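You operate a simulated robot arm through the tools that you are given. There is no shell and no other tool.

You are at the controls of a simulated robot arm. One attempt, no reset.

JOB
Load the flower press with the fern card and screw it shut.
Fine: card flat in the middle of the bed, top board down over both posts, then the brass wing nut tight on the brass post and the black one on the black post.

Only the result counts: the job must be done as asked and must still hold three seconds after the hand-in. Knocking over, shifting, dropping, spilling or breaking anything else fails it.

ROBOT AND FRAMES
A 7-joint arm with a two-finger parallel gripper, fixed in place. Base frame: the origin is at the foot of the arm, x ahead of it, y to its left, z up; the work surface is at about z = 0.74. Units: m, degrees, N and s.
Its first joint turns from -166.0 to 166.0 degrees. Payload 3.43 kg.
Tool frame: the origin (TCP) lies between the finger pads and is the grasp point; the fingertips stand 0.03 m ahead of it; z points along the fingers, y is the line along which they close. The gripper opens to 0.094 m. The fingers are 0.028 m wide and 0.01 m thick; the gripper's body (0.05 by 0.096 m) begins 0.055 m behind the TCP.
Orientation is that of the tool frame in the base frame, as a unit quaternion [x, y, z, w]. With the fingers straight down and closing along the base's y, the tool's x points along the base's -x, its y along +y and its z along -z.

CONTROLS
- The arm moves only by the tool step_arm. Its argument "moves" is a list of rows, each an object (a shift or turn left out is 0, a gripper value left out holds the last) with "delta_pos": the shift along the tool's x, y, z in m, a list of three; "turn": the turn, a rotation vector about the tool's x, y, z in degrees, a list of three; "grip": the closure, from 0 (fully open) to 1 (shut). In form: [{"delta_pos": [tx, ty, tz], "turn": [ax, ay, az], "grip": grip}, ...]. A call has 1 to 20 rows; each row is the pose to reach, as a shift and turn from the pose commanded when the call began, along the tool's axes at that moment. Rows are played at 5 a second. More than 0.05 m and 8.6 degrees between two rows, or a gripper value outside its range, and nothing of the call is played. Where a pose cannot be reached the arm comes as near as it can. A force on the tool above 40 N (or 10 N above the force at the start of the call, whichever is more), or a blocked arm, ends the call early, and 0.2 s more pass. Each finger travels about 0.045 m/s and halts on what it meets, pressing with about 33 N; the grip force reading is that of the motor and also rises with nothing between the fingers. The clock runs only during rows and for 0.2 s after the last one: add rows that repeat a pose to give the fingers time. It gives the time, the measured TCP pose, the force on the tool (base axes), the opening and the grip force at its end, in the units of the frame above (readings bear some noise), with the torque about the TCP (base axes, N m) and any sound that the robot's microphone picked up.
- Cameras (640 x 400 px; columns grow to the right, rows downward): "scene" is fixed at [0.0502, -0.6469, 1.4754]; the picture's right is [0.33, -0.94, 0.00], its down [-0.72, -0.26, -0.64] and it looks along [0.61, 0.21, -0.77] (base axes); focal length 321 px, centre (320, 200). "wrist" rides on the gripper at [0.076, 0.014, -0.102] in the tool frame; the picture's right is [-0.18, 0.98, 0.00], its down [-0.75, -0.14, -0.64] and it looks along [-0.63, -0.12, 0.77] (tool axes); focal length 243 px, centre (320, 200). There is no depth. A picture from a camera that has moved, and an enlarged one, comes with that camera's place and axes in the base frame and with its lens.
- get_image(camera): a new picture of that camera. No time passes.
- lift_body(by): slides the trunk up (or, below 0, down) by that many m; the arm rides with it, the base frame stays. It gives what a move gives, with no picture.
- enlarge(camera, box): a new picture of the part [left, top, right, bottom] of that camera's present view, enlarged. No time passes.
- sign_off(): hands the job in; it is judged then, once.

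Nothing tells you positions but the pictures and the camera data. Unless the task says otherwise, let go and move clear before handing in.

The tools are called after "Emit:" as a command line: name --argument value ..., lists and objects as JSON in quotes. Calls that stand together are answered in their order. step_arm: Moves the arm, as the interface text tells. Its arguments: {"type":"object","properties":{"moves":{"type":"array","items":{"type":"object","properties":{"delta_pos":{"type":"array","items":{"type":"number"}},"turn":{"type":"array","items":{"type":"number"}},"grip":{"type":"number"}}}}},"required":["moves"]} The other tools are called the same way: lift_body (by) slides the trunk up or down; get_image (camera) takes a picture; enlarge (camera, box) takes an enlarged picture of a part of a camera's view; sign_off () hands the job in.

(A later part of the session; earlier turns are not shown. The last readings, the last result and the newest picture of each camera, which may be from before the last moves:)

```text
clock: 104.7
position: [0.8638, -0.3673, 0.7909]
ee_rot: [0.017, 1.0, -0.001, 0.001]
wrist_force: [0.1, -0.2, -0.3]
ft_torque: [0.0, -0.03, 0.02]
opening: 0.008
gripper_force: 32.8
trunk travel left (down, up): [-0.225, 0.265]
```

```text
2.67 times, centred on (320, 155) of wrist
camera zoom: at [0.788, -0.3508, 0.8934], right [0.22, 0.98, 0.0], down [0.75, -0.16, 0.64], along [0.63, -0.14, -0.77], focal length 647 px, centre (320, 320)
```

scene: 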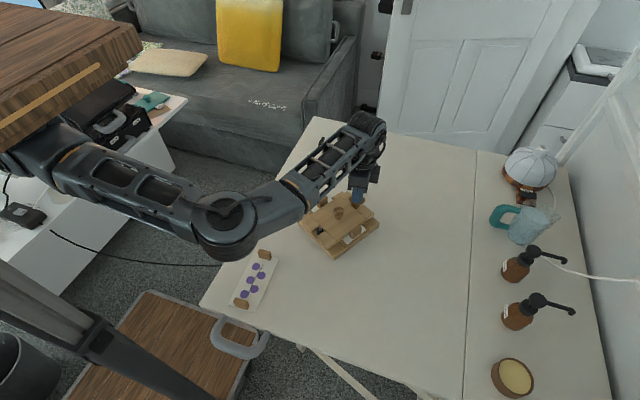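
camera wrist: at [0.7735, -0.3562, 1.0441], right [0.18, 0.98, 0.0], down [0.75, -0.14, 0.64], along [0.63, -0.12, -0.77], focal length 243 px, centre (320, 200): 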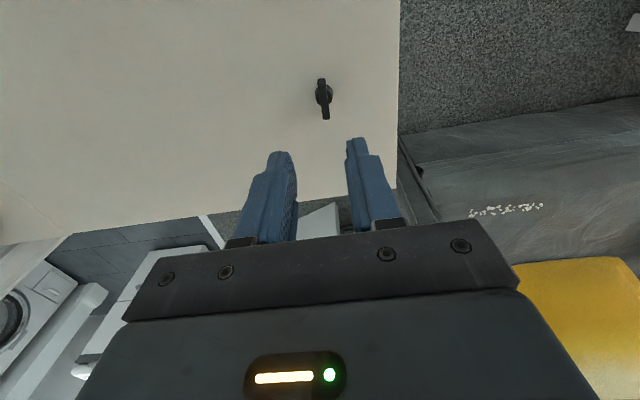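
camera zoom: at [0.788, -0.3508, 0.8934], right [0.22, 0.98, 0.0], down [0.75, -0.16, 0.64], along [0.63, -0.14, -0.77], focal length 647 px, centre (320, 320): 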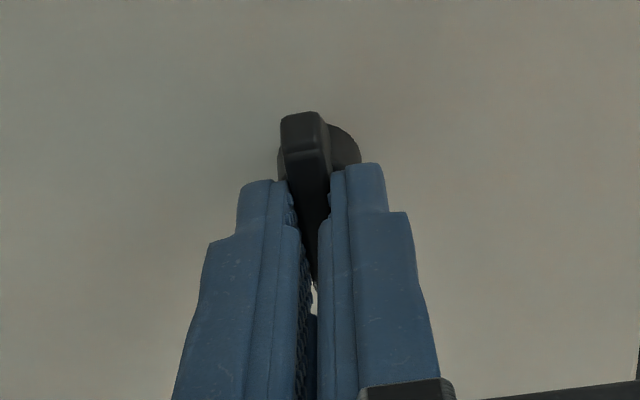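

The black nut is gripped near its centre. I'll lift it, raise the trunk for the closer post, and carry it over.

Emit:
step_arm --moves '[{"delta_pos": [0, 0, -0.01]}, {"delta_pos": [0, 0, -0.03]}, {"delta_pos": [0, 0, -0.07]}, {"delta_pos": [0, 0, -0.11]}, {"delta_pos": [0, 0, -0.11]}]'

Emit:
lift_body --by 0.1

```text
clock: 105.9
position: [0.8642, -0.3674, 0.9007]
ee_rot: [0.016, 1.0, -0.002, 0.0]
wrist_force: [-0.2, 0.0, -0.9]
ft_torque: [0.0, 0.04, 0.0]
opening: 0.0078
gripper_force: 33.4
trunk travel left (down, up): [-0.225, 0.265]
```

```text
clock: 107.2
position: [0.8652, -0.3662, 1.0]
ee_rot: [0.016, 1.0, -0.001, 0.001]
wrist_force: [-0.5, 0.5, -0.4]
ft_torque: [0.0, 0.02, 0.01]
opening: 0.0077
gripper_force: 33.2
trunk travel left (down, up): [-0.325, 0.165]
```

Emit:
step_arm --moves '[{"delta_pos": [0.0236, -0.009, 0.005], "turn": [0, 0, -8]}, {"delta_pos": [0.0472, -0.018, 0.01], "turn": [0, 0, -16]}, {"delta_pos": [0.0708, -0.027, 0.015], "turn": [0, 0, -24]}, {"delta_pos": [0.0944, -0.036, 0.02], "turn": [0, 0, -32]}, {"delta_pos": [0.118, -0.045, 0.025], "turn": [0, 0, -40]}, {"delta_pos": [0.1416, -0.054, 0.03], "turn": [0, 0, -48]}, {"delta_pos": [0.165, -0.063, 0.035], "turn": [0, 0, -56]}, {"delta_pos": [0.189, -0.072, 0.04], "turn": [0, 0, -64]}, {"delta_pos": [0.212, -0.081, 0.045], "turn": [0, 0, -72]}, {"delta_pos": [0.236, -0.09, 0.05], "turn": [0, 0, -80]}, {"delta_pos": [0.26, -0.099, 0.055], "turn": [0, 0, -88]}, {"delta_pos": [0.283, -0.108, 0.06], "turn": [0, 0, -96]}, {"delta_pos": [0.307, -0.117, 0.065], "turn": [0, 0, -104]}, {"delta_pos": [0.33, -0.126, 0.07], "turn": [0, 0, -112]}, {"delta_pos": [0.354, -0.135, 0.07], "turn": [0, 0, -120]}, {"delta_pos": [0.354, -0.135, 0.07], "turn": [0, 0, -120]}]'

Emit:
get_image --camera "wrist"

Emit:
get_image --camera "scene"

```text
clock: 110.6
position: [0.5062, -0.4901, 0.9314]
ee_rot: [0.858, -0.514, 0.0, 0.002]
wrist_force: [0.2, 0.4, -0.8]
ft_torque: [0.01, 0.0, 0.04]
opening: 0.0078
gripper_force: 33.2
trunk travel left (down, up): [-0.325, 0.165]
```

```text
taken
camera wrist: at [0.5289, -0.5649, 1.0354], right [-0.95, -0.3, 0.0], down [-0.23, 0.73, 0.64], along [-0.19, 0.61, -0.77], focal length 243 px, centre (320, 200)
```

wrist: 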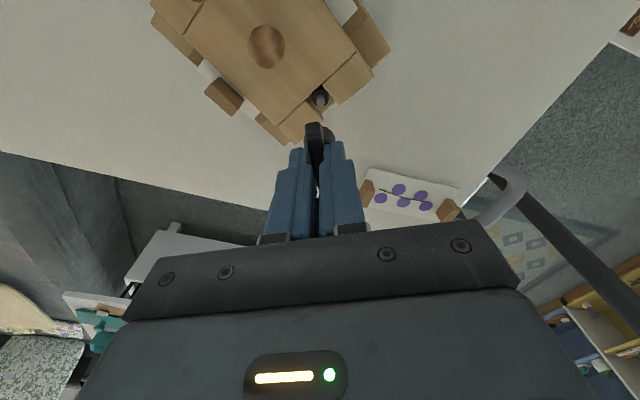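

```text
taken
```

scene: 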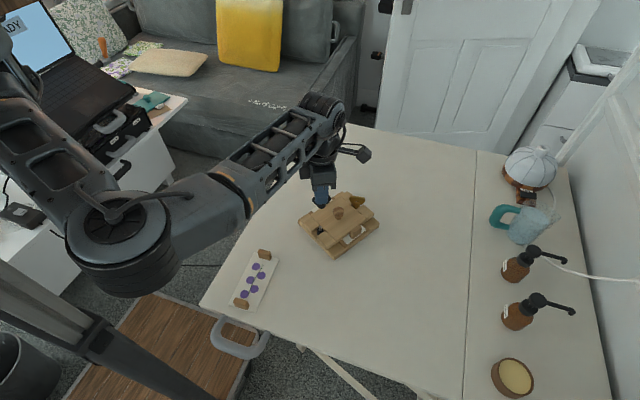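

Emit:
enlarge --camera "wrist" --box '[280, 70, 360, 150]'

Emit:
enlarge --camera "scene" --box '[290, 180, 360, 250]'

```text
5.00 times, centred on (320, 110) of wrist
camera zoom: at [0.5289, -0.5649, 1.0354], right [-0.95, -0.3, 0.0], down [-0.23, 0.73, 0.64], along [-0.19, 0.61, -0.77], focal length 1213 px, centre (320, 650)
```

zoom: 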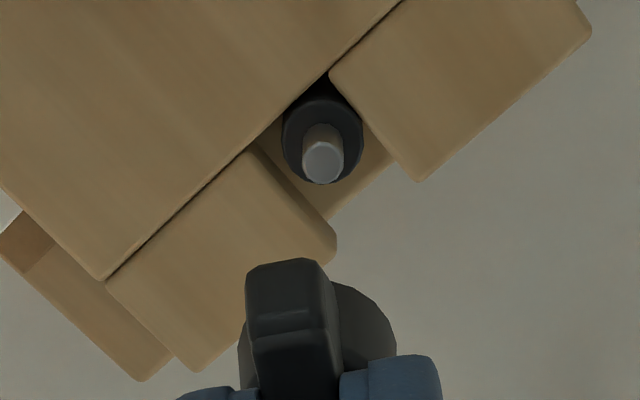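

```text
5.71 times, centred on (325, 215) of scene
camera zoom: at [0.0502, -0.6469, 1.4754], right [0.33, -0.94, 0.0], down [-0.72, -0.26, -0.64], along [0.61, 0.21, -0.77], focal length 1836 px, centre (291, 114)
```

zoom: 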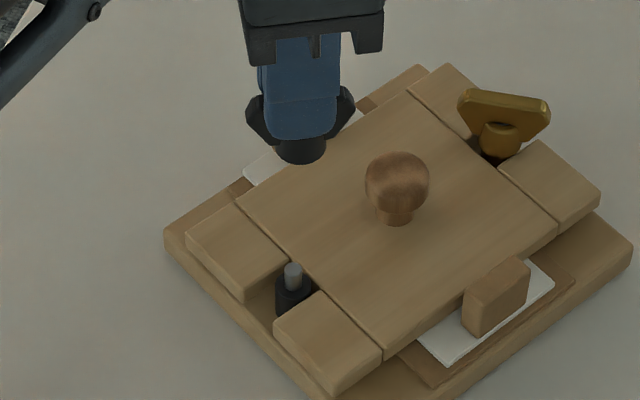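

The black tip is at about (0.505, -0.489). I'll lower the nut to just above it and check.

Emit:
step_arm --moves '[{"delta_pos": [-0.001, 0.0003, 0.03]}, {"delta_pos": [-0.001, 0.0003, 0.06]}, {"delta_pos": [-0.001, 0.0003, 0.079]}, {"delta_pos": [-0.001, 0.0003, 0.079]}, {"delta_pos": [-0.001, 0.0003, 0.079]}]'

Emit:
enlarge --camera "wrist" --box '[270, 80, 370, 180]'

Emit:
enlarge --camera "scene" --box '[300, 200, 345, 245]'

```text
clock: 111.8
position: [0.5054, -0.4894, 0.8528]
ee_rot: [0.857, -0.515, 0.002, 0.0]
wrist_force: [0.8, 1.0, -0.7]
ft_torque: [0.0, -0.01, 0.03]
opening: 0.0077
gripper_force: 33.0
trunk travel left (down, up): [-0.325, 0.165]
```

```text
4.00 times, centred on (320, 130) of wrist
camera zoom: at [0.5283, -0.564, 0.9559], right [-0.95, -0.3, 0.0], down [-0.23, 0.73, 0.64], along [-0.19, 0.61, -0.77], focal length 970 px, centre (320, 480)
```

zoom: 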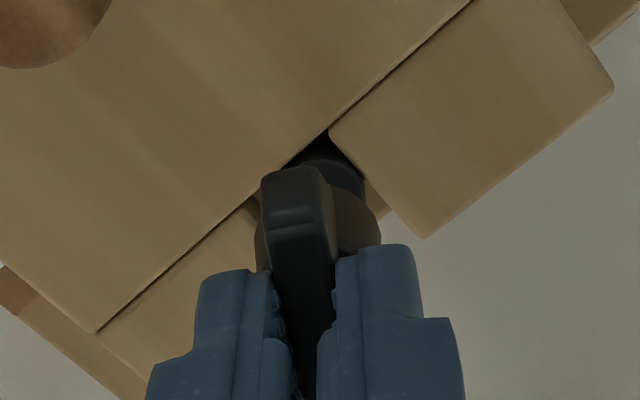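

```text
8.89 times, centred on (322, 222) of scene
camera zoom: at [0.0502, -0.6469, 1.4754], right [0.33, -0.94, 0.0], down [-0.72, -0.26, -0.64], along [0.61, 0.21, -0.77], focal length 2856 px, centre (298, 0)
```

zoom: 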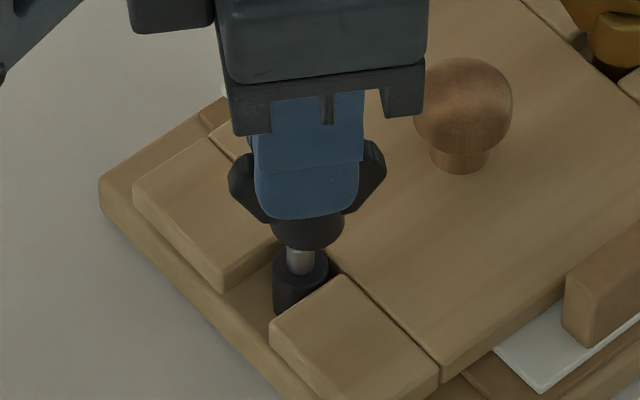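

The scene view shows the hub about 2 mm to the right of the tip. I'll correct that and lower gently.

Emit:
step_arm --moves '[{"delta_pos": [-0.002, -0.0003, 0]}, {"delta_pos": [-0.002, -0.0003, 0.004]}, {"delta_pos": [-0.002, -0.0003, 0.007]}, {"delta_pos": [-0.002, -0.0003, 0.007]}]'

Emit:
enlarge --camera "scene" --box '[300, 200, 345, 245]'

```text
clock: 112.8
position: [0.5058, -0.4887, 0.846]
ee_rot: [0.857, -0.515, 0.001, 0.001]
wrist_force: [-1.2, -0.5, -0.3]
ft_torque: [0.0, 0.02, 0.04]
opening: 0.0079
gripper_force: 33.0
trunk travel left (down, up): [-0.325, 0.165]
```

```text
8.89 times, centred on (322, 222) of scene
camera zoom: at [0.0502, -0.6469, 1.4754], right [0.33, -0.94, 0.0], down [-0.72, -0.26, -0.64], along [0.61, 0.21, -0.77], focal length 2856 px, centre (298, 0)
```

zoom: 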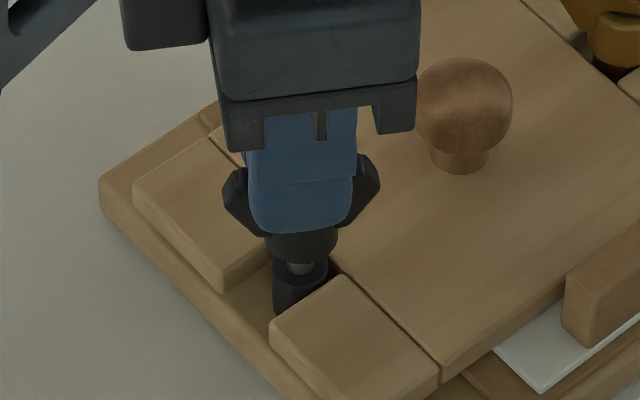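

The hub is now centred over the post. I'll lower to contact.

Emit:
step_arm --moves '[{"delta_pos": [0, 0, 0.002]}, {"delta_pos": [0, 0, 0.004]}, {"delta_pos": [0, 0, 0.006]}, {"delta_pos": [0, 0, 0.006]}]'

Emit:
enlarge --camera "scene" --box '[300, 200, 345, 245]'

```text
clock: 113.8
position: [0.5062, -0.488, 0.8392]
ee_rot: [0.857, -0.515, 0.002, 0.001]
wrist_force: [0.0, 0.0, 0.4]
ft_torque: [0.01, 0.0, -0.02]
opening: 0.0081
gripper_force: 32.9
trunk travel left (down, up): [-0.325, 0.165]
```

```text
8.89 times, centred on (322, 222) of scene
camera zoom: at [0.0502, -0.6469, 1.4754], right [0.33, -0.94, 0.0], down [-0.72, -0.26, -0.64], along [0.61, 0.21, -0.77], focal length 2856 px, centre (298, 0)
```

zoom: 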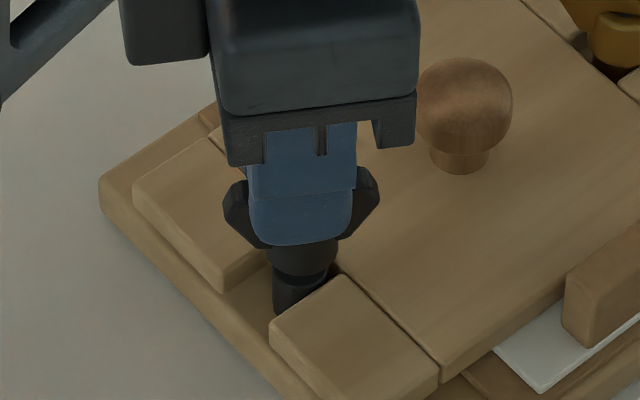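

The nut slid over the tip freely. I'll lower a little more until it sits on the thread.

Emit:
step_arm --moves '[{"delta_pos": [0, 0, 0.001]}, {"delta_pos": [0, 0, 0.002]}, {"delta_pos": [0, 0, 0.003]}, {"delta_pos": [0, 0, 0.003]}]'

```text
clock: 114.8
position: [0.5052, -0.4896, 0.8367]
ee_rot: [0.857, -0.515, 0.001, 0.002]
wrist_force: [-2.5, 1.4, -2.6]
ft_torque: [0.24, 0.21, 0.04]
opening: 0.0081
gripper_force: 32.9
trunk travel left (down, up): [-0.325, 0.165]
```

The nut is on the thread. I'll turn clockwise in modest increments and watch the torque.

Emit:
step_arm --moves '[{"turn": [0, 0, 8]}, {"turn": [0, 0, 16]}, {"turn": [0, 0, 24]}, {"turn": [0, 0, 32]}, {"turn": [0, 0, 40]}, {"turn": [0, 0, 48]}, {"turn": [0, 0, 56]}, {"turn": [0, 0, 64]}, {"turn": [0, 0, 64]}]'

Emit:
enlarge --camera "scene" --box '[290, 180, 390, 270]'

```text
clock: 116.8
position: [0.5044, -0.4888, 0.8359]
ee_rot: [-0.454, 0.891, -0.001, 0.0]
wrist_force: [0.9, -1.4, -5.1]
ft_torque: [-0.01, 0.05, 0.02]
opening: 0.0078
gripper_force: 32.9
trunk travel left (down, up): [-0.325, 0.165]
```

```text
4.44 times, centred on (340, 225) of scene
camera zoom: at [0.0502, -0.6469, 1.4754], right [0.33, -0.94, 0.0], down [-0.72, -0.26, -0.64], along [0.61, 0.21, -0.77], focal length 1428 px, centre (231, 89)
```

zoom: 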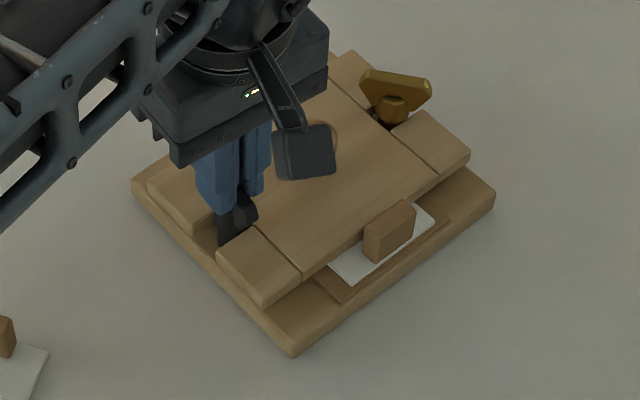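

It is drawing down, so this thread is right-handed too. I'll continue with a slight follow-down.

Emit:
step_arm --moves '[{"delta_pos": [0, 0, 0.0004], "turn": [0, 0, 8]}, {"delta_pos": [0, 0, 0.0005], "turn": [0, 0, 16]}, {"delta_pos": [0, 0, 0.0006], "turn": [0, 0, 24]}, {"delta_pos": [0, 0, 0.0007], "turn": [0, 0, 32]}, {"delta_pos": [0, 0, 0.0008], "turn": [0, 0, 40]}, {"delta_pos": [0, 0, 0.0009], "turn": [0, 0, 48]}, {"delta_pos": [0, 0, 0.001], "turn": [0, 0, 56]}, {"delta_pos": [0, 0, 0.0011], "turn": [0, 0, 64]}, {"delta_pos": [0, 0, 0.0011], "turn": [0, 0, 64]}]'

Emit:
step_arm --moves '[{"delta_pos": [0, 0, 0.0001], "turn": [0, 0, 8]}, {"delta_pos": [0, 0, 0.0002], "turn": [0, 0, 16]}, {"delta_pos": [0, 0, 0.0003], "turn": [0, 0, 24]}, {"delta_pos": [0, 0, 0.0004], "turn": [0, 0, 32]}, {"delta_pos": [0, 0, 0.0005], "turn": [0, 0, 40]}, {"delta_pos": [0, 0, 0.0006], "turn": [0, 0, 48]}, {"delta_pos": [0, 0, 0.0007], "turn": [0, 0, 56]}, {"delta_pos": [0, 0, 0.0007], "turn": [0, 0, 56]}]'

Emit:
enlarge --camera "scene" --box '[290, 180, 390, 270]'

```text
clock: 118.8
position: [0.5048, -0.4899, 0.8348]
ee_rot: [0.087, 0.996, -0.002, 0.0]
wrist_force: [0.4, -0.9, -3.9]
ft_torque: [0.0, 0.14, -0.02]
opening: 0.0077
gripper_force: 33.0
trunk travel left (down, up): [-0.325, 0.165]
```

```text
clock: 120.6
position: [0.506, -0.4889, 0.8332]
ee_rot: [0.544, 0.839, -0.002, 0.001]
wrist_force: [-2.7, 1.7, -3.3]
ft_torque: [0.2, 0.11, 0.03]
opening: 0.0078
gripper_force: 32.5
trunk travel left (down, up): [-0.325, 0.165]
```

```text
4.44 times, centred on (340, 225) of scene
camera zoom: at [0.0502, -0.6469, 1.4754], right [0.33, -0.94, 0.0], down [-0.72, -0.26, -0.64], along [0.61, 0.21, -0.77], focal length 1428 px, centre (231, 89)
```

zoom: 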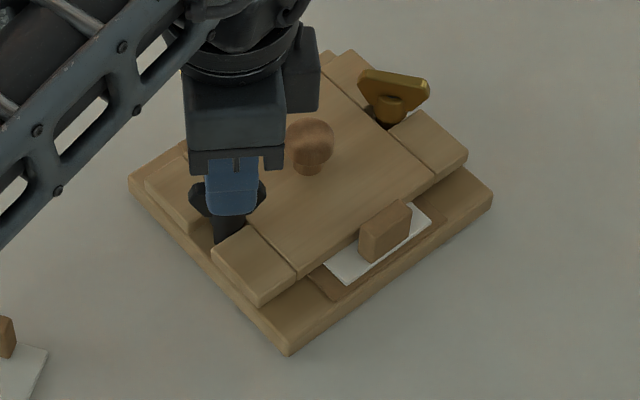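

I've turned about 184° with the press steady. I'll release, rewind 180° and regrasp.

Emit:
step_arm --moves '[{"grip": 0.8}, {"grip": 0.65}, {"grip": 0.65}, {"delta_pos": [0, 0, -0.02], "turn": [0, 0, 0]}, {"delta_pos": [0, 0, -0.05], "turn": [0, 0, -8.5]}, {"delta_pos": [0, 0, -0.05], "turn": [0, 0, -17]}, {"delta_pos": [0, 0, -0.05], "turn": [0, 0, -25.5]}, {"delta_pos": [0, 0, -0.05], "turn": [0, 0, -34]}, {"delta_pos": [0, 0, -0.05], "turn": [0, 0, -42.5]}, {"delta_pos": [0, 0, -0.05], "turn": [0, 0, -51]}, {"delta_pos": [0, 0, -0.05], "turn": [0, 0, -59.5]}, {"delta_pos": [0, 0, -0.05], "turn": [0, 0, -68]}, {"delta_pos": [0, 0, -0.05], "turn": [0, 0, -76.5]}, {"delta_pos": [0, 0, -0.05], "turn": [0, 0, -85]}, {"delta_pos": [0, 0, -0.05], "turn": [0, 0, -93.5]}, {"delta_pos": [0, 0, -0.05], "turn": [0, 0, -102]}, {"delta_pos": [0, 0, -0.05], "turn": [0, 0, -110.5]}, {"delta_pos": [0, 0, -0.05], "turn": [0, 0, -119]}, {"delta_pos": [0, 0, -0.05], "turn": [0, 0, -127.5]}]'

Emit:
step_arm --moves '[{"turn": [0, 0, -8.5]}, {"turn": [0, 0, -17]}, {"turn": [0, 0, -25.5]}, {"turn": [0, 0, -34]}, {"turn": [0, 0, -42.5]}, {"turn": [0, 0, -51]}, {"turn": [0, 0, -52.5]}, {"turn": [0, 0, -52.5]}]'

Emit:
enlarge --camera "wrist" --box '[240, 60, 400, 180]'

Emit:
enlarge --camera "scene" --box '[290, 180, 390, 270]'

```text
clock: 124.6
position: [0.5058, -0.4879, 0.8838]
ee_rot: [-0.514, 0.858, -0.003, -0.001]
wrist_force: [0.3, 0.5, 0.3]
ft_torque: [0.02, 0.01, 0.0]
opening: 0.0326
gripper_force: 0.2
trunk travel left (down, up): [-0.325, 0.165]
```

```text
clock: 126.4
position: [0.5048, -0.4877, 0.8841]
ee_rot: [0.84, -0.543, 0.002, 0.001]
wrist_force: [-0.9, -1.0, 0.2]
ft_torque: [0.02, -0.04, -0.01]
opening: 0.0328
gripper_force: 0.2
trunk travel left (down, up): [-0.325, 0.165]
```

```text
3.33 times, centred on (320, 120) of wrist
camera zoom: at [0.523, -0.5634, 0.9874], right [-0.97, -0.24, 0.0], down [-0.18, 0.75, 0.64], along [-0.15, 0.62, -0.77], focal length 809 px, centre (320, 467)
```

zoom: 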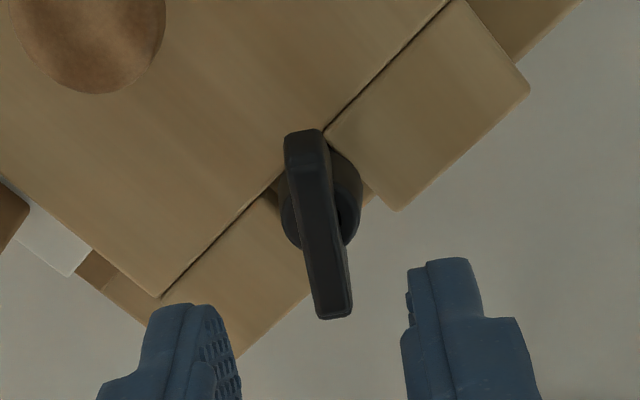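

```text
4.44 times, centred on (340, 225) of scene
camera zoom: at [0.0502, -0.6469, 1.4754], right [0.33, -0.94, 0.0], down [-0.72, -0.26, -0.64], along [0.61, 0.21, -0.77], focal length 1428 px, centre (231, 89)
```

zoom: 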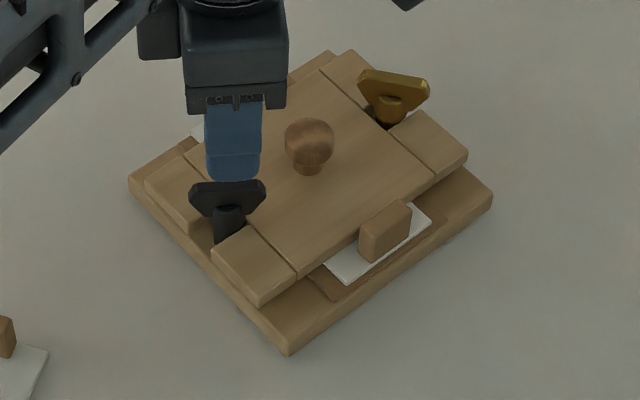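

The nut appears about 3 mm off along the bar, so I'll recentre, lower and regrasp.

Emit:
step_arm --moves '[{"delta_pos": [-0.003, 0.0, 0.02]}, {"delta_pos": [-0.003, 0.0, 0.05]}, {"delta_pos": [-0.003, 0.0, 0.05]}, {"delta_pos": [-0.003, 0.0, 0.05], "grip": 0.85}, {"delta_pos": [-0.003, 0.0, 0.05], "grip": 1.0}, {"delta_pos": [-0.003, 0.0, 0.05], "grip": 1.0}, {"delta_pos": [-0.003, 0.0, 0.05], "grip": 1.0}]'

Emit:
enlarge --camera "scene" --box '[300, 200, 345, 245]'

```text
clock: 128.0
position: [0.5053, -0.4866, 0.8343]
ee_rot: [0.84, -0.543, 0.002, 0.001]
wrist_force: [2.7, 0.0, -1.3]
ft_torque: [-0.06, -0.04, 0.01]
opening: 0.0079
gripper_force: 32.9
trunk travel left (down, up): [-0.325, 0.165]
```

```text
8.89 times, centred on (322, 222) of scene
camera zoom: at [0.0502, -0.6469, 1.4754], right [0.33, -0.94, 0.0], down [-0.72, -0.26, -0.64], along [0.61, 0.21, -0.77], focal length 2856 px, centre (298, 0)
```

zoom: 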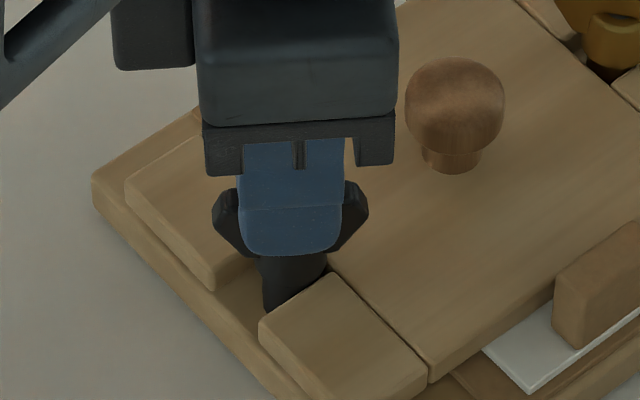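

It's centred and gripped on the bar. I'll turn in short increments and check torque each time.

Emit:
step_arm --moves '[{"turn": [0, 0, 8]}, {"turn": [0, 0, 16]}, {"turn": [0, 0, 24]}, {"turn": [0, 0, 32]}, {"turn": [0, 0, 40]}, {"turn": [0, 0, 48]}, {"turn": [0, 0, 48]}]'

Emit:
step_arm --moves '[{"delta_pos": [0, 0, 0.0003], "turn": [0, 0, 8]}, {"delta_pos": [0, 0, 0.0004], "turn": [0, 0, 16]}, {"delta_pos": [0, 0, 0.0005], "turn": [0, 0, 24]}, {"delta_pos": [0, 0, 0.0005], "turn": [0, 0, 32]}, {"delta_pos": [0, 0, 0.0005], "turn": [0, 0, 32]}]'

Emit:
enlarge --camera "scene" --box '[290, 180, 390, 270]'

```text
clock: 129.6
position: [0.505, -0.4859, 0.8335]
ee_rot: [-0.544, 0.839, -0.003, -0.001]
wrist_force: [0.5, -0.9, -5.3]
ft_torque: [0.02, -0.01, 0.04]
opening: 0.0082
gripper_force: 32.5
trunk travel left (down, up): [-0.325, 0.165]
```

```text
clock: 130.8
position: [0.5052, -0.4861, 0.8335]
ee_rot: [-0.292, 0.956, -0.002, -0.001]
wrist_force: [-0.3, 0.4, -5.0]
ft_torque: [-0.07, 0.2, 0.0]
opening: 0.008
gripper_force: 32.6
trunk travel left (down, up): [-0.325, 0.165]
```

```text
4.44 times, centred on (340, 225) of scene
camera zoom: at [0.0502, -0.6469, 1.4754], right [0.33, -0.94, 0.0], down [-0.72, -0.26, -0.64], along [0.61, 0.21, -0.77], focal length 1428 px, centre (231, 89)
```

zoom: 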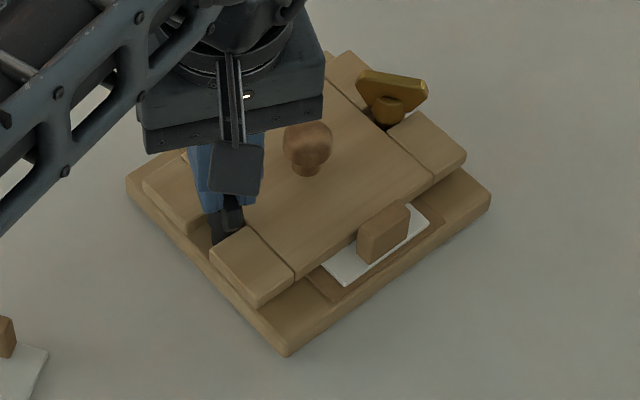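

Emit:
step_arm --moves '[{"delta_pos": [0, 0, 0.0002], "turn": [0, 0, 8]}, {"delta_pos": [0, 0, 0.0004], "turn": [0, 0, 16]}, {"delta_pos": [0, 0, 0.0005], "turn": [0, 0, 24]}, {"delta_pos": [0, 0, 0.0006], "turn": [0, 0, 32]}, {"delta_pos": [0, 0, 0.0007], "turn": [0, 0, 40]}, {"delta_pos": [0, 0, 0.0007], "turn": [0, 0, 40]}]'

Emit:
step_arm --moves '[{"delta_pos": [0, 0, 0.0001], "turn": [0, 0, 6]}, {"delta_pos": [0, 0, 0.0002], "turn": [0, 0, 12]}, {"delta_pos": [0, 0, 0.0003], "turn": [0, 0, 18]}, {"delta_pos": [0, 0, 0.0004], "turn": [0, 0, 24]}, {"delta_pos": [0, 0, 0.0004], "turn": [0, 0, 24]}]'

Emit:
enlarge --camera "scene" --box '[290, 180, 390, 270]'

```text
clock: 132.2
position: [0.504, -0.4863, 0.8333]
ee_rot: [0.052, 0.999, -0.002, 0.001]
wrist_force: [0.5, -0.5, -7.2]
ft_torque: [0.13, 0.32, 0.02]
opening: 0.0079
gripper_force: 32.7
trunk travel left (down, up): [-0.325, 0.165]
```

```text
clock: 133.4
position: [0.5038, -0.4851, 0.8321]
ee_rot: [0.258, 0.966, -0.001, 0.001]
wrist_force: [0.0, -0.1, -8.6]
ft_torque: [0.29, 0.44, -0.02]
opening: 0.0077
gripper_force: 33.6
trunk travel left (down, up): [-0.325, 0.165]
```

```text
4.44 times, centred on (340, 225) of scene
camera zoom: at [0.0502, -0.6469, 1.4754], right [0.33, -0.94, 0.0], down [-0.72, -0.26, -0.64], along [0.61, 0.21, -0.77], focal length 1428 px, centre (231, 89)
```

zoom: 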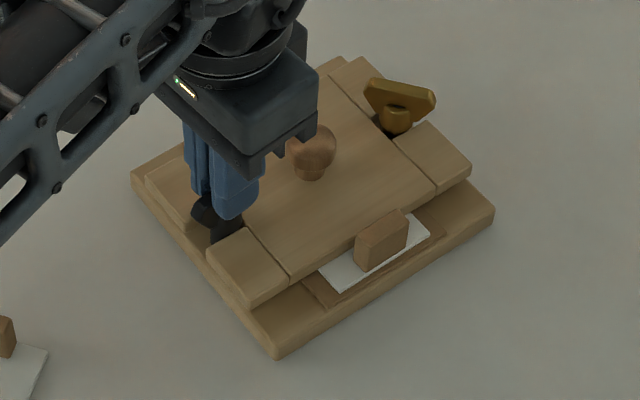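

The press edged round slightly and I am pulling up on the nut. I'll follow down 1.2 mm to unload it, then turn a bit more and watch.

Emit:
step_arm --moves '[{"delta_pos": [0, 0, 0.0006]}, {"delta_pos": [0, 0, 0.0013]}, {"delta_pos": [0, 0, 0.0013]}]'

Emit:
step_arm --moves '[{"delta_pos": [0, 0, 0.0001], "turn": [0, 0, 6]}, {"delta_pos": [0, 0, 0.0002], "turn": [0, 0, 12]}, {"delta_pos": [0, 0, 0.0003], "turn": [0, 0, 18]}, {"delta_pos": [0, 0, 0.0003], "turn": [0, 0, 18]}]'

Emit:
enlarge --camera "scene" --box '[290, 180, 390, 270]'

```text
clock: 134.2
position: [0.5031, -0.4853, 0.8334]
ee_rot: [0.257, 0.967, -0.003, 0.001]
wrist_force: [0.1, 2.1, 3.1]
ft_torque: [0.2, 0.14, -0.01]
opening: 0.008
gripper_force: 33.3
trunk travel left (down, up): [-0.325, 0.165]
```

```text
clock: 135.2
position: [0.5045, -0.4857, 0.8311]
ee_rot: [0.407, 0.914, -0.002, 0.002]
wrist_force: [0.8, -0.8, 13.5]
ft_torque: [0.13, 0.06, -0.04]
opening: 0.0079
gripper_force: 33.1
trunk travel left (down, up): [-0.325, 0.165]
```

```text
4.44 times, centred on (340, 225) of scene
camera zoom: at [0.0502, -0.6469, 1.4754], right [0.33, -0.94, 0.0], down [-0.72, -0.26, -0.64], along [0.61, 0.21, -0.77], focal length 1428 px, centre (231, 89)
```

zoom: 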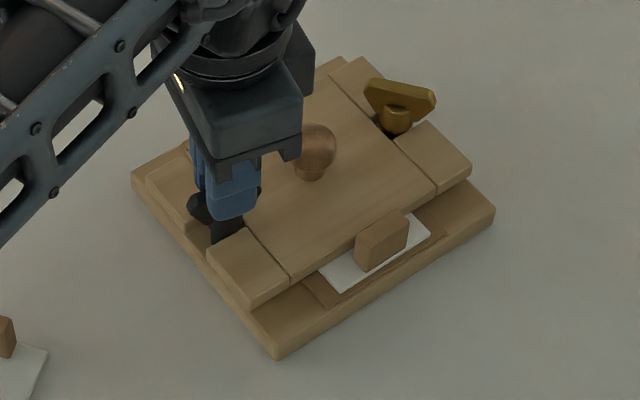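

That step turned the nut without moving the press. I'll continue in small steps.

Emit:
step_arm --moves '[{"delta_pos": [0, 0, 0.0001], "turn": [0, 0, 6]}, {"delta_pos": [0, 0, 0.0002], "turn": [0, 0, 12]}, {"delta_pos": [0, 0, 0.0002], "turn": [0, 0, 18]}, {"delta_pos": [0, 0, 0.0002], "turn": [0, 0, 18]}]'

Emit:
step_arm --moves '[{"delta_pos": [0, 0, 0.0001], "turn": [0, 0, 6]}, {"delta_pos": [0, 0, 0.0002], "turn": [0, 0, 12]}, {"delta_pos": [0, 0, 0.0002], "turn": [0, 0, 18]}, {"delta_pos": [0, 0, 0.0002], "turn": [0, 0, 18]}]'

Emit:
enlarge --camera "scene" --box '[290, 180, 390, 270]'

```text
clock: 136.2
position: [0.5031, -0.4863, 0.831]
ee_rot: [0.544, 0.839, -0.001, 0.003]
wrist_force: [0.8, -5.1, 22.2]
ft_torque: [-0.02, 0.01, -0.03]
opening: 0.0079
gripper_force: 32.9
trunk travel left (down, up): [-0.325, 0.165]
```

```text
clock: 137.2
position: [0.5039, -0.4856, 0.8305]
ee_rot: [0.669, 0.743, -0.001, 0.002]
wrist_force: [-3.2, -6.0, 23.9]
ft_torque: [-0.2, 0.09, -0.04]
opening: 0.008
gripper_force: 33.5
trunk travel left (down, up): [-0.325, 0.165]
```

```text
4.44 times, centred on (340, 225) of scene
camera zoom: at [0.0502, -0.6469, 1.4754], right [0.33, -0.94, 0.0], down [-0.72, -0.26, -0.64], along [0.61, 0.21, -0.77], focal length 1428 px, centre (231, 89)
```

zoom: 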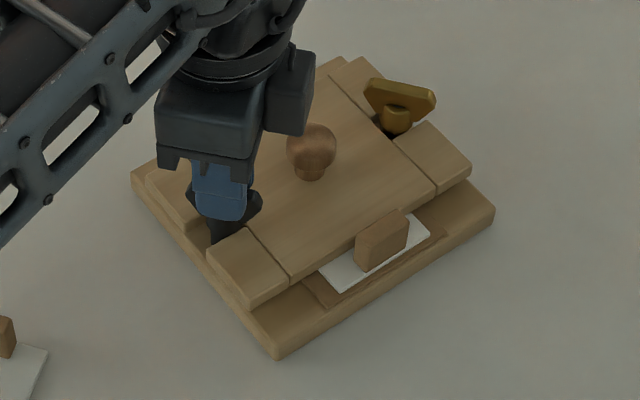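

The nut is still not tight. I'll release, rewind 180° and regrasp for another pass.

Emit:
step_arm --moves '[{"delta_pos": [0, 0, -0.0008]}, {"delta_pos": [0, 0, -0.0008], "grip": 0.8}, {"delta_pos": [0, 0, -0.0008], "grip": 0.65}, {"delta_pos": [0, 0, -0.02], "grip": 0.65}, {"delta_pos": [0, 0, -0.05], "turn": [0, 0, -8.5]}, {"delta_pos": [0, 0, -0.05], "turn": [0, 0, -17]}, {"delta_pos": [0, 0, -0.05], "turn": [0, 0, -25.5]}, {"delta_pos": [0, 0, -0.05], "turn": [0, 0, -34]}, {"delta_pos": [0, 0, -0.05], "turn": [0, 0, -42.5]}, {"delta_pos": [0, 0, -0.05], "turn": [0, 0, -51]}, {"delta_pos": [0, 0, -0.05], "turn": [0, 0, -59.5]}, {"delta_pos": [0, 0, -0.05], "turn": [0, 0, -68]}, {"delta_pos": [0, 0, -0.05], "turn": [0, 0, -76.5]}, {"delta_pos": [0, 0, -0.05], "turn": [0, 0, -85]}, {"delta_pos": [0, 0, -0.05], "turn": [0, 0, -93.5]}, {"delta_pos": [0, 0, -0.05], "turn": [0, 0, -102]}, {"delta_pos": [0, 0, -0.05], "turn": [0, 0, -110.5]}, {"delta_pos": [0, 0, -0.05], "turn": [0, 0, -119]}, {"delta_pos": [0, 0, -0.05], "turn": [0, 0, -127.5]}]'

Emit:
step_arm --moves '[{"turn": [0, 0, -8.5]}, {"turn": [0, 0, -17]}, {"turn": [0, 0, -25.5]}, {"turn": [0, 0, -34]}, {"turn": [0, 0, -42.5]}, {"turn": [0, 0, -51]}, {"turn": [0, 0, -52.5]}, {"turn": [0, 0, -52.5]}]'

Emit:
enlarge --camera "wrist" --box '[240, 60, 400, 180]'

Emit:
enlarge --camera "scene" --box '[290, 180, 390, 270]'

```text
clock: 141.2
position: [0.5045, -0.4844, 0.8807]
ee_rot: [-0.373, 0.928, -0.002, 0.0]
wrist_force: [0.3, -0.5, -0.2]
ft_torque: [0.02, 0.02, 0.02]
opening: 0.0328
gripper_force: 0.0
trunk travel left (down, up): [-0.325, 0.165]
```

```text
clock: 143.0
position: [0.5049, -0.4854, 0.8799]
ee_rot: [0.745, -0.668, 0.001, 0.001]
wrist_force: [0.2, 0.7, -0.8]
ft_torque: [0.03, 0.01, -0.03]
opening: 0.0331
gripper_force: 0.0
trunk travel left (down, up): [-0.325, 0.165]
```

```text
3.33 times, centred on (320, 120) of wrist
camera zoom: at [0.4977, -0.5626, 0.9843], right [-1.0, 0.08, 0.0], down [0.06, 0.77, 0.64], along [0.05, 0.64, -0.77], focal length 809 px, centre (320, 467)
```

zoom: 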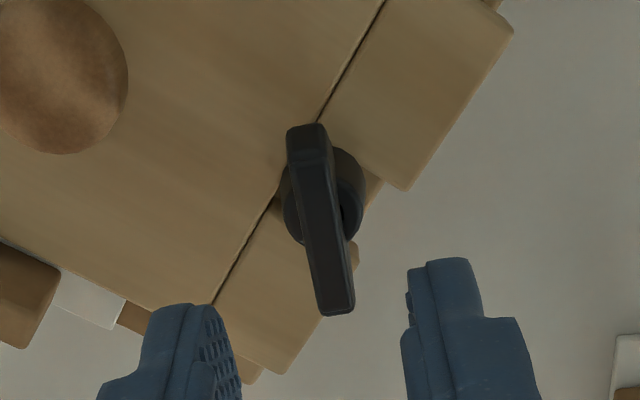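

```text
4.44 times, centred on (340, 225) of scene
camera zoom: at [0.0502, -0.6469, 1.4754], right [0.33, -0.94, 0.0], down [-0.72, -0.26, -0.64], along [0.61, 0.21, -0.77], focal length 1428 px, centre (231, 89)
```

zoom: 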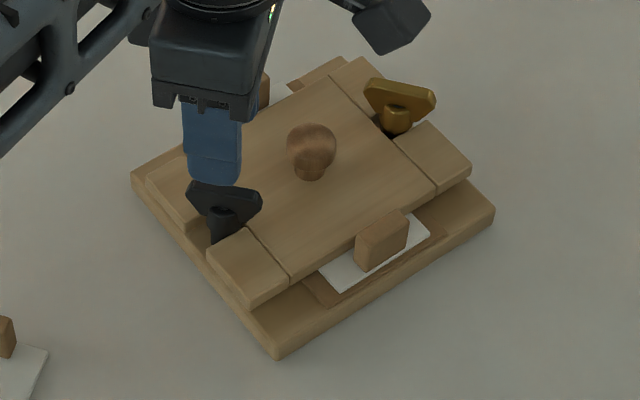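

Emit:
step_arm --moves '[{"delta_pos": [-0.0018, 0.0005, 0.02]}, {"delta_pos": [-0.0018, 0.0005, 0.0485]}, {"delta_pos": [-0.0018, 0.0005, 0.0485]}, {"delta_pos": [-0.0018, 0.0005, 0.0485], "grip": 0.85}, {"delta_pos": [-0.0018, 0.0005, 0.0485], "grip": 1.0}, {"delta_pos": [-0.0018, 0.0005, 0.0485], "grip": 1.0}, {"delta_pos": [-0.0018, 0.0005, 0.0485], "grip": 1.0}]'

Emit:
step_arm --moves '[{"turn": [0, 0, 6]}, {"turn": [0, 0, 12]}, {"turn": [0, 0, 18]}, {"turn": [0, 0, 24]}, {"turn": [0, 0, 24]}]'

Emit:
enlarge --camera "scene" --box '[290, 180, 390, 270]'

```text
clock: 144.6
position: [0.5043, -0.484, 0.8321]
ee_rot: [0.744, -0.668, 0.002, 0.001]
wrist_force: [-0.7, -1.5, -0.6]
ft_torque: [-0.05, 0.06, -0.03]
opening: 0.0079
gripper_force: 32.3
trunk travel left (down, up): [-0.325, 0.165]
```

```text
clock: 145.8
position: [0.5043, -0.4833, 0.8321]
ee_rot: [-0.588, 0.809, -0.001, -0.001]
wrist_force: [1.6, 1.7, 2.3]
ft_torque: [-0.02, -0.05, 0.42]
opening: 0.0081
gripper_force: 33.2
trunk travel left (down, up): [-0.325, 0.165]
```

```text
4.44 times, centred on (340, 225) of scene
camera zoom: at [0.0502, -0.6469, 1.4754], right [0.33, -0.94, 0.0], down [-0.72, -0.26, -0.64], along [0.61, 0.21, -0.77], focal length 1428 px, centre (231, 89)
```

zoom: 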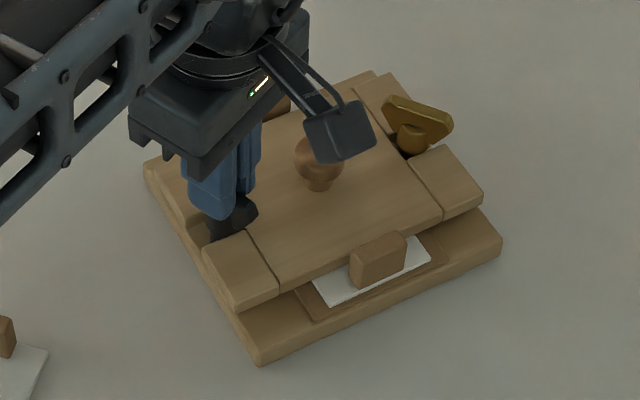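

The torque reached 0.42 N m, the same as brass, and the press turned slightly. The black nut is tight too. I'll release and rise to inspect.

Emit:
step_arm --moves '[{"grip": 0.8}, {"grip": 0.6}, {"grip": 0.6}, {"delta_pos": [0, 0, -0.02]}, {"delta_pos": [0, 0, -0.05]}, {"delta_pos": [0, 0, -0.09]}, {"delta_pos": [0, 0, -0.12]}, {"delta_pos": [0, 0, -0.12]}]'

Emit:
get_image --camera "wrist"

Emit:
enlarge --camera "scene" --box '[290, 180, 390, 270]'

```text
clock: 147.6
position: [0.5044, -0.482, 0.9529]
ee_rot: [-0.589, 0.808, -0.001, -0.002]
wrist_force: [0.1, 0.7, 0.5]
ft_torque: [0.03, 0.0, -0.01]
opening: 0.0377
gripper_force: 0.0
trunk travel left (down, up): [-0.325, 0.165]
```

```text
taken
camera wrist: at [0.4663, -0.5508, 1.0557], right [-0.88, 0.48, 0.0], down [0.36, 0.68, 0.64], along [0.31, 0.56, -0.77], focal length 243 px, centre (320, 200)
```

wrist: 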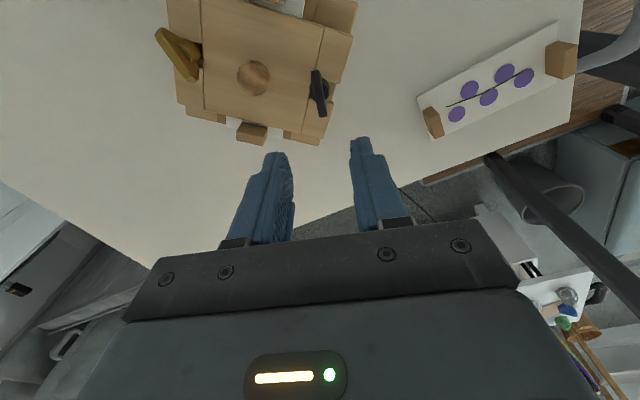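

```text
4.44 times, centred on (340, 225) of scene
camera zoom: at [0.0502, -0.6469, 1.4754], right [0.33, -0.94, 0.0], down [-0.72, -0.26, -0.64], along [0.61, 0.21, -0.77], focal length 1428 px, centre (231, 89)
```

zoom: 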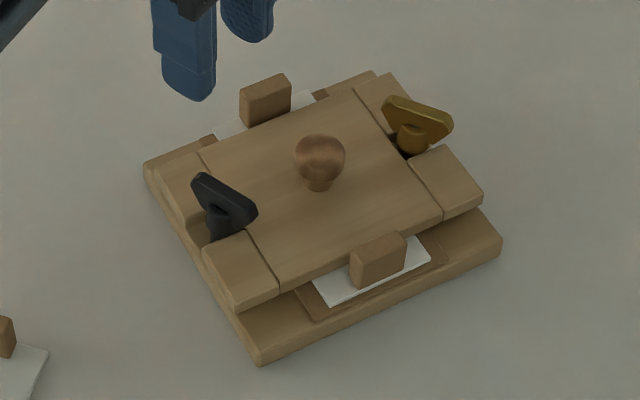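

Both nuts look seated. The press has turned about 42° in total, with its centre now near (0.551, -0.528). I'll use the knob to ease the clamped press back to where it stood, starting by moving above the knob.

Emit:
step_arm --moves '[{"delta_pos": [0.015, -0.029, 0], "grip": 0.42}, {"delta_pos": [0.0293, -0.0586, 0]}, {"delta_pos": [0.0293, -0.0586, 0.04]}, {"delta_pos": [0.0293, -0.0586, 0.07]}, {"delta_pos": [0.0293, -0.0586, 0.07]}]'

Emit:
get_image --camera "wrist"

Emit:
enlarge --camera "scene" --box '[290, 180, 390, 270]'

```text
clock: 148.8
position: [0.5497, -0.5277, 0.8826]
ee_rot: [-0.589, 0.808, -0.001, -0.002]
wrist_force: [0.7, 0.2, -0.1]
ft_torque: [-0.04, 0.01, -0.02]
opening: 0.0546
gripper_force: 0.1
trunk travel left (down, up): [-0.325, 0.165]
```

```text
taken
camera wrist: at [0.5126, -0.5974, 0.986], right [-0.88, 0.48, 0.0], down [0.36, 0.68, 0.64], along [0.31, 0.56, -0.77], focal length 243 px, centre (320, 200)
```

wrist: 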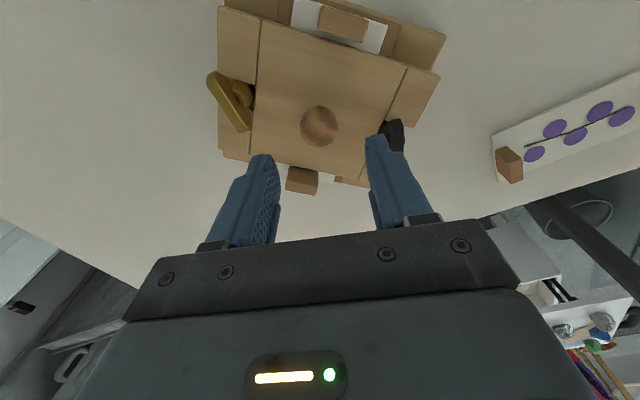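

```text
4.44 times, centred on (340, 225) of scene
camera zoom: at [0.0502, -0.6469, 1.4754], right [0.33, -0.94, 0.0], down [-0.72, -0.26, -0.64], along [0.61, 0.21, -0.77], focal length 1428 px, centre (231, 89)
```

zoom: 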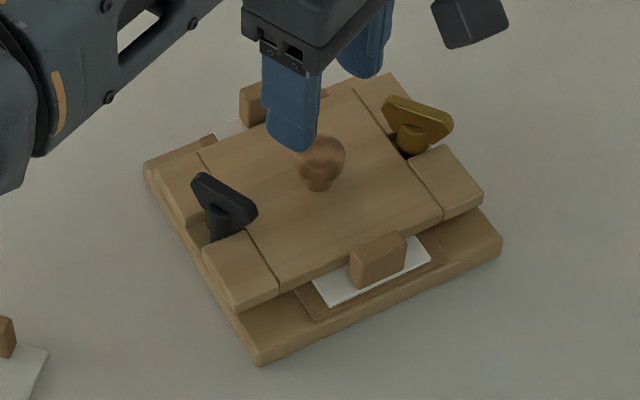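

Emit:
step_arm --moves '[{"delta_pos": [0.002, -0.0003, 0.03]}, {"delta_pos": [0.002, -0.0003, 0.055]}, {"delta_pos": [0.002, -0.0003, 0.065]}, {"delta_pos": [0.002, -0.0003, 0.065]}, {"delta_pos": [0.002, -0.0003, 0.065], "grip": 0.6}, {"delta_pos": [0.002, -0.0003, 0.065], "grip": 0.9}, {"delta_pos": [0.002, -0.0003, 0.065], "grip": 1.0}, {"delta_pos": [0.002, -0.0003, 0.065], "grip": 1.0}]'

Emit:
enlarge --camera "scene" --box '[290, 180, 390, 270]'

```text
clock: 150.6
position: [0.5499, -0.5317, 0.818]
ee_rot: [-0.589, 0.808, -0.002, 0.0]
wrist_force: [0.7, 0.2, 0.9]
ft_torque: [-0.01, -0.04, -0.01]
opening: 0.0284
gripper_force: 33.1
trunk travel left (down, up): [-0.325, 0.165]
```

```text
4.44 times, centred on (340, 225) of scene
camera zoom: at [0.0502, -0.6469, 1.4754], right [0.33, -0.94, 0.0], down [-0.72, -0.26, -0.64], along [0.61, 0.21, -0.77], focal length 1428 px, centre (231, 89)
```

zoom: 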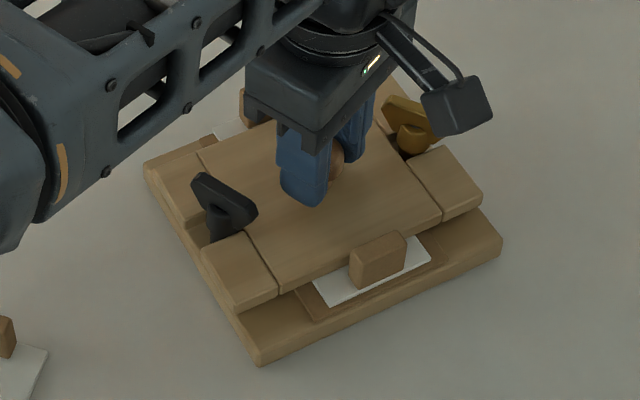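

The knob is gripped. I'll gently rotate the press back about 42° counter-clockwise while sliding it to its original spot.

Emit:
step_arm --moves '[{"delta_pos": [0.0018, -0.0011, 0], "turn": [0, 0, -3.5]}, {"delta_pos": [0.0037, -0.0022, 0], "turn": [0, 0, -7]}, {"delta_pos": [0.0055, -0.0032, 0], "turn": [0, 0, -10.5]}, {"delta_pos": [0.0074, -0.0043, 0], "turn": [0, 0, -14]}, {"delta_pos": [0.0092, -0.0054, 0], "turn": [0, 0, -17.5]}, {"delta_pos": [0.011, -0.0065, 0], "turn": [0, 0, -21]}, {"delta_pos": [0.011, -0.0065, 0], "turn": [0, 0, -21]}]'

Emit:
enlarge --camera "scene" --box '[290, 180, 390, 270]'

```text
clock: 152.2
position: [0.5534, -0.5437, 0.8185]
ee_rot: [0.727, -0.687, 0.001, 0.0]
wrist_force: [1.1, 1.9, 2.8]
ft_torque: [0.21, -0.06, -0.11]
opening: 0.0285
gripper_force: 33.0
trunk travel left (down, up): [-0.325, 0.165]
```

```text
4.44 times, centred on (340, 225) of scene
camera zoom: at [0.0502, -0.6469, 1.4754], right [0.33, -0.94, 0.0], down [-0.72, -0.26, -0.64], along [0.61, 0.21, -0.77], focal length 1428 px, centre (231, 89)
```

zoom: 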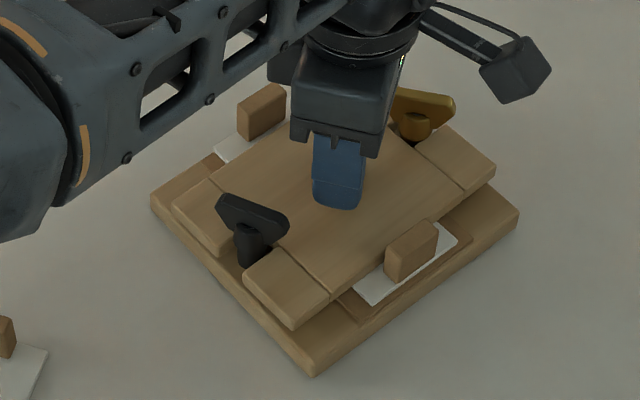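

It's working well. I'll continue the second half.

Emit:
step_arm --moves '[{"delta_pos": [0.002, -0.0002, 0], "turn": [0, 0, -3.5]}, {"delta_pos": [0.0042, -0.0004, 0], "turn": [0, 0, -7]}, {"delta_pos": [0.0063, -0.0006, 0], "turn": [0, 0, -10.5]}, {"delta_pos": [0.0085, -0.0009, 0], "turn": [0, 0, -14]}, {"delta_pos": [0.0106, -0.0011, 0], "turn": [0, 0, -17.5]}, {"delta_pos": [0.0127, -0.0013, 0], "turn": [0, 0, -21]}, {"delta_pos": [0.0127, -0.0013, 0], "turn": [0, 0, -21]}]'

Emit:
enlarge --camera "scene" --box '[290, 180, 410, 275]'

Emit:
get_image --camera "wrist"

```text
clock: 153.8
position: [0.5559, -0.5565, 0.8173]
ee_rot: [0.84, -0.543, 0.001, 0.001]
wrist_force: [1.3, 2.7, 0.9]
ft_torque: [0.13, -0.04, -0.17]
opening: 0.0286
gripper_force: 33.0
trunk travel left (down, up): [-0.325, 0.165]
```

```text
4.21 times, centred on (350, 228) of scene
camera zoom: at [0.0502, -0.6469, 1.4754], right [0.33, -0.94, 0.0], down [-0.72, -0.26, -0.64], along [0.61, 0.21, -0.77], focal length 1353 px, centre (194, 84)
```

zoom: 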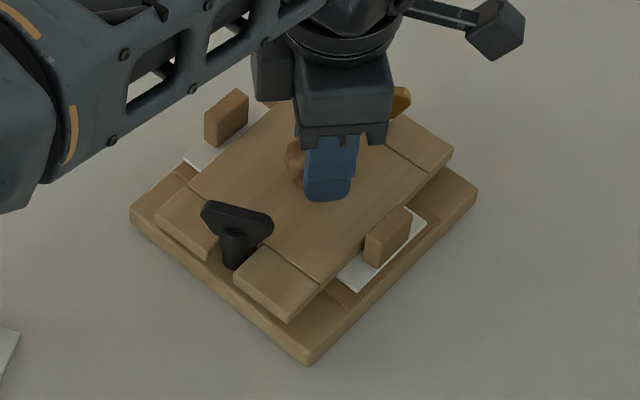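

```text
taken
camera wrist: at [0.5728, -0.6319, 0.9209], right [-0.97, -0.24, 0.0], down [-0.18, 0.75, 0.64], along [-0.15, 0.62, -0.77], focal length 243 px, centre (320, 200)
```

wrist: 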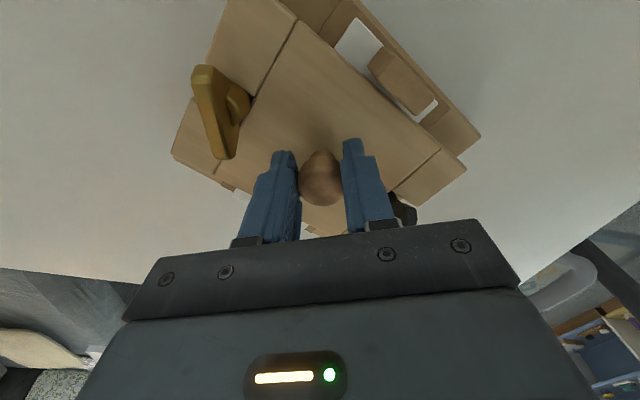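

The knob slips in yaw, so the press is only about half rotated back (about 24° remain). I'll regrasp the knob at a lower yaw and lift the press a few mm to turn it freely.

Emit:
step_arm --moves '[{"grip": 0.6}, {"grip": 0.42}, {"grip": 0.42}, {"delta_pos": [0, 0, -0.035]}, {"delta_pos": [0, 0, -0.035], "turn": [0, 0, 8]}, {"delta_pos": [0, 0, -0.035], "turn": [0, 0, 16]}, {"delta_pos": [0, 0, -0.035], "turn": [0, 0, 24]}, {"delta_pos": [0, 0, -0.035], "turn": [0, 0, 32]}, {"delta_pos": [0, 0, -0.035], "turn": [0, 0, 40]}, {"delta_pos": [0, 0, -0.035], "turn": [0, 0, 48]}, {"delta_pos": [0, 0, -0.035], "turn": [0, 0, 56]}, {"delta_pos": [0, 0, -0.035], "turn": [0, 0, 64]}, {"delta_pos": [0, 0, -0.035], "turn": [0, 0, 72]}, {"delta_pos": [0, 0, -0.035], "turn": [0, 0, 80]}, {"delta_pos": [0, 0, -0.035], "turn": [0, 0, 88]}, {"delta_pos": [0, 0, -0.035], "turn": [0, 0, 88]}]'

Emit:
get_image --camera "wrist"

Emit:
enlarge --camera "scene" --box '[290, 180, 410, 275]'

```text
clock: 157.2
position: [0.5541, -0.5563, 0.8518]
ee_rot: [-0.225, 0.974, -0.001, 0.0]
wrist_force: [0.4, 0.4, 0.3]
ft_torque: [0.0, -0.02, -0.02]
opening: 0.0544
gripper_force: 0.2
trunk travel left (down, up): [-0.325, 0.165]
```

```text
taken
camera wrist: at [0.479, -0.5776, 0.9559], right [-0.27, 0.96, 0.0], down [0.74, 0.21, 0.64], along [0.62, 0.17, -0.77], focal length 243 px, centre (320, 200)
```

wrist: 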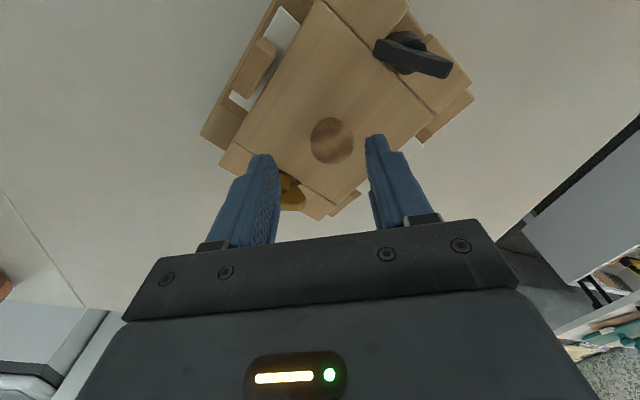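

```text
4.21 times, centred on (350, 228) of scene
camera zoom: at [0.0502, -0.6469, 1.4754], right [0.33, -0.94, 0.0], down [-0.72, -0.26, -0.64], along [0.61, 0.21, -0.77], focal length 1353 px, centre (194, 84)
```

zoom: 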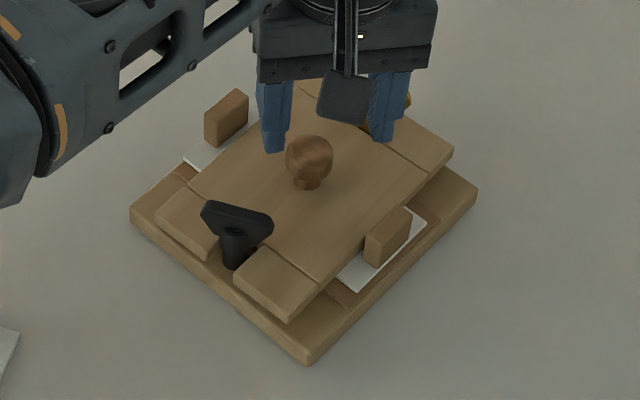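

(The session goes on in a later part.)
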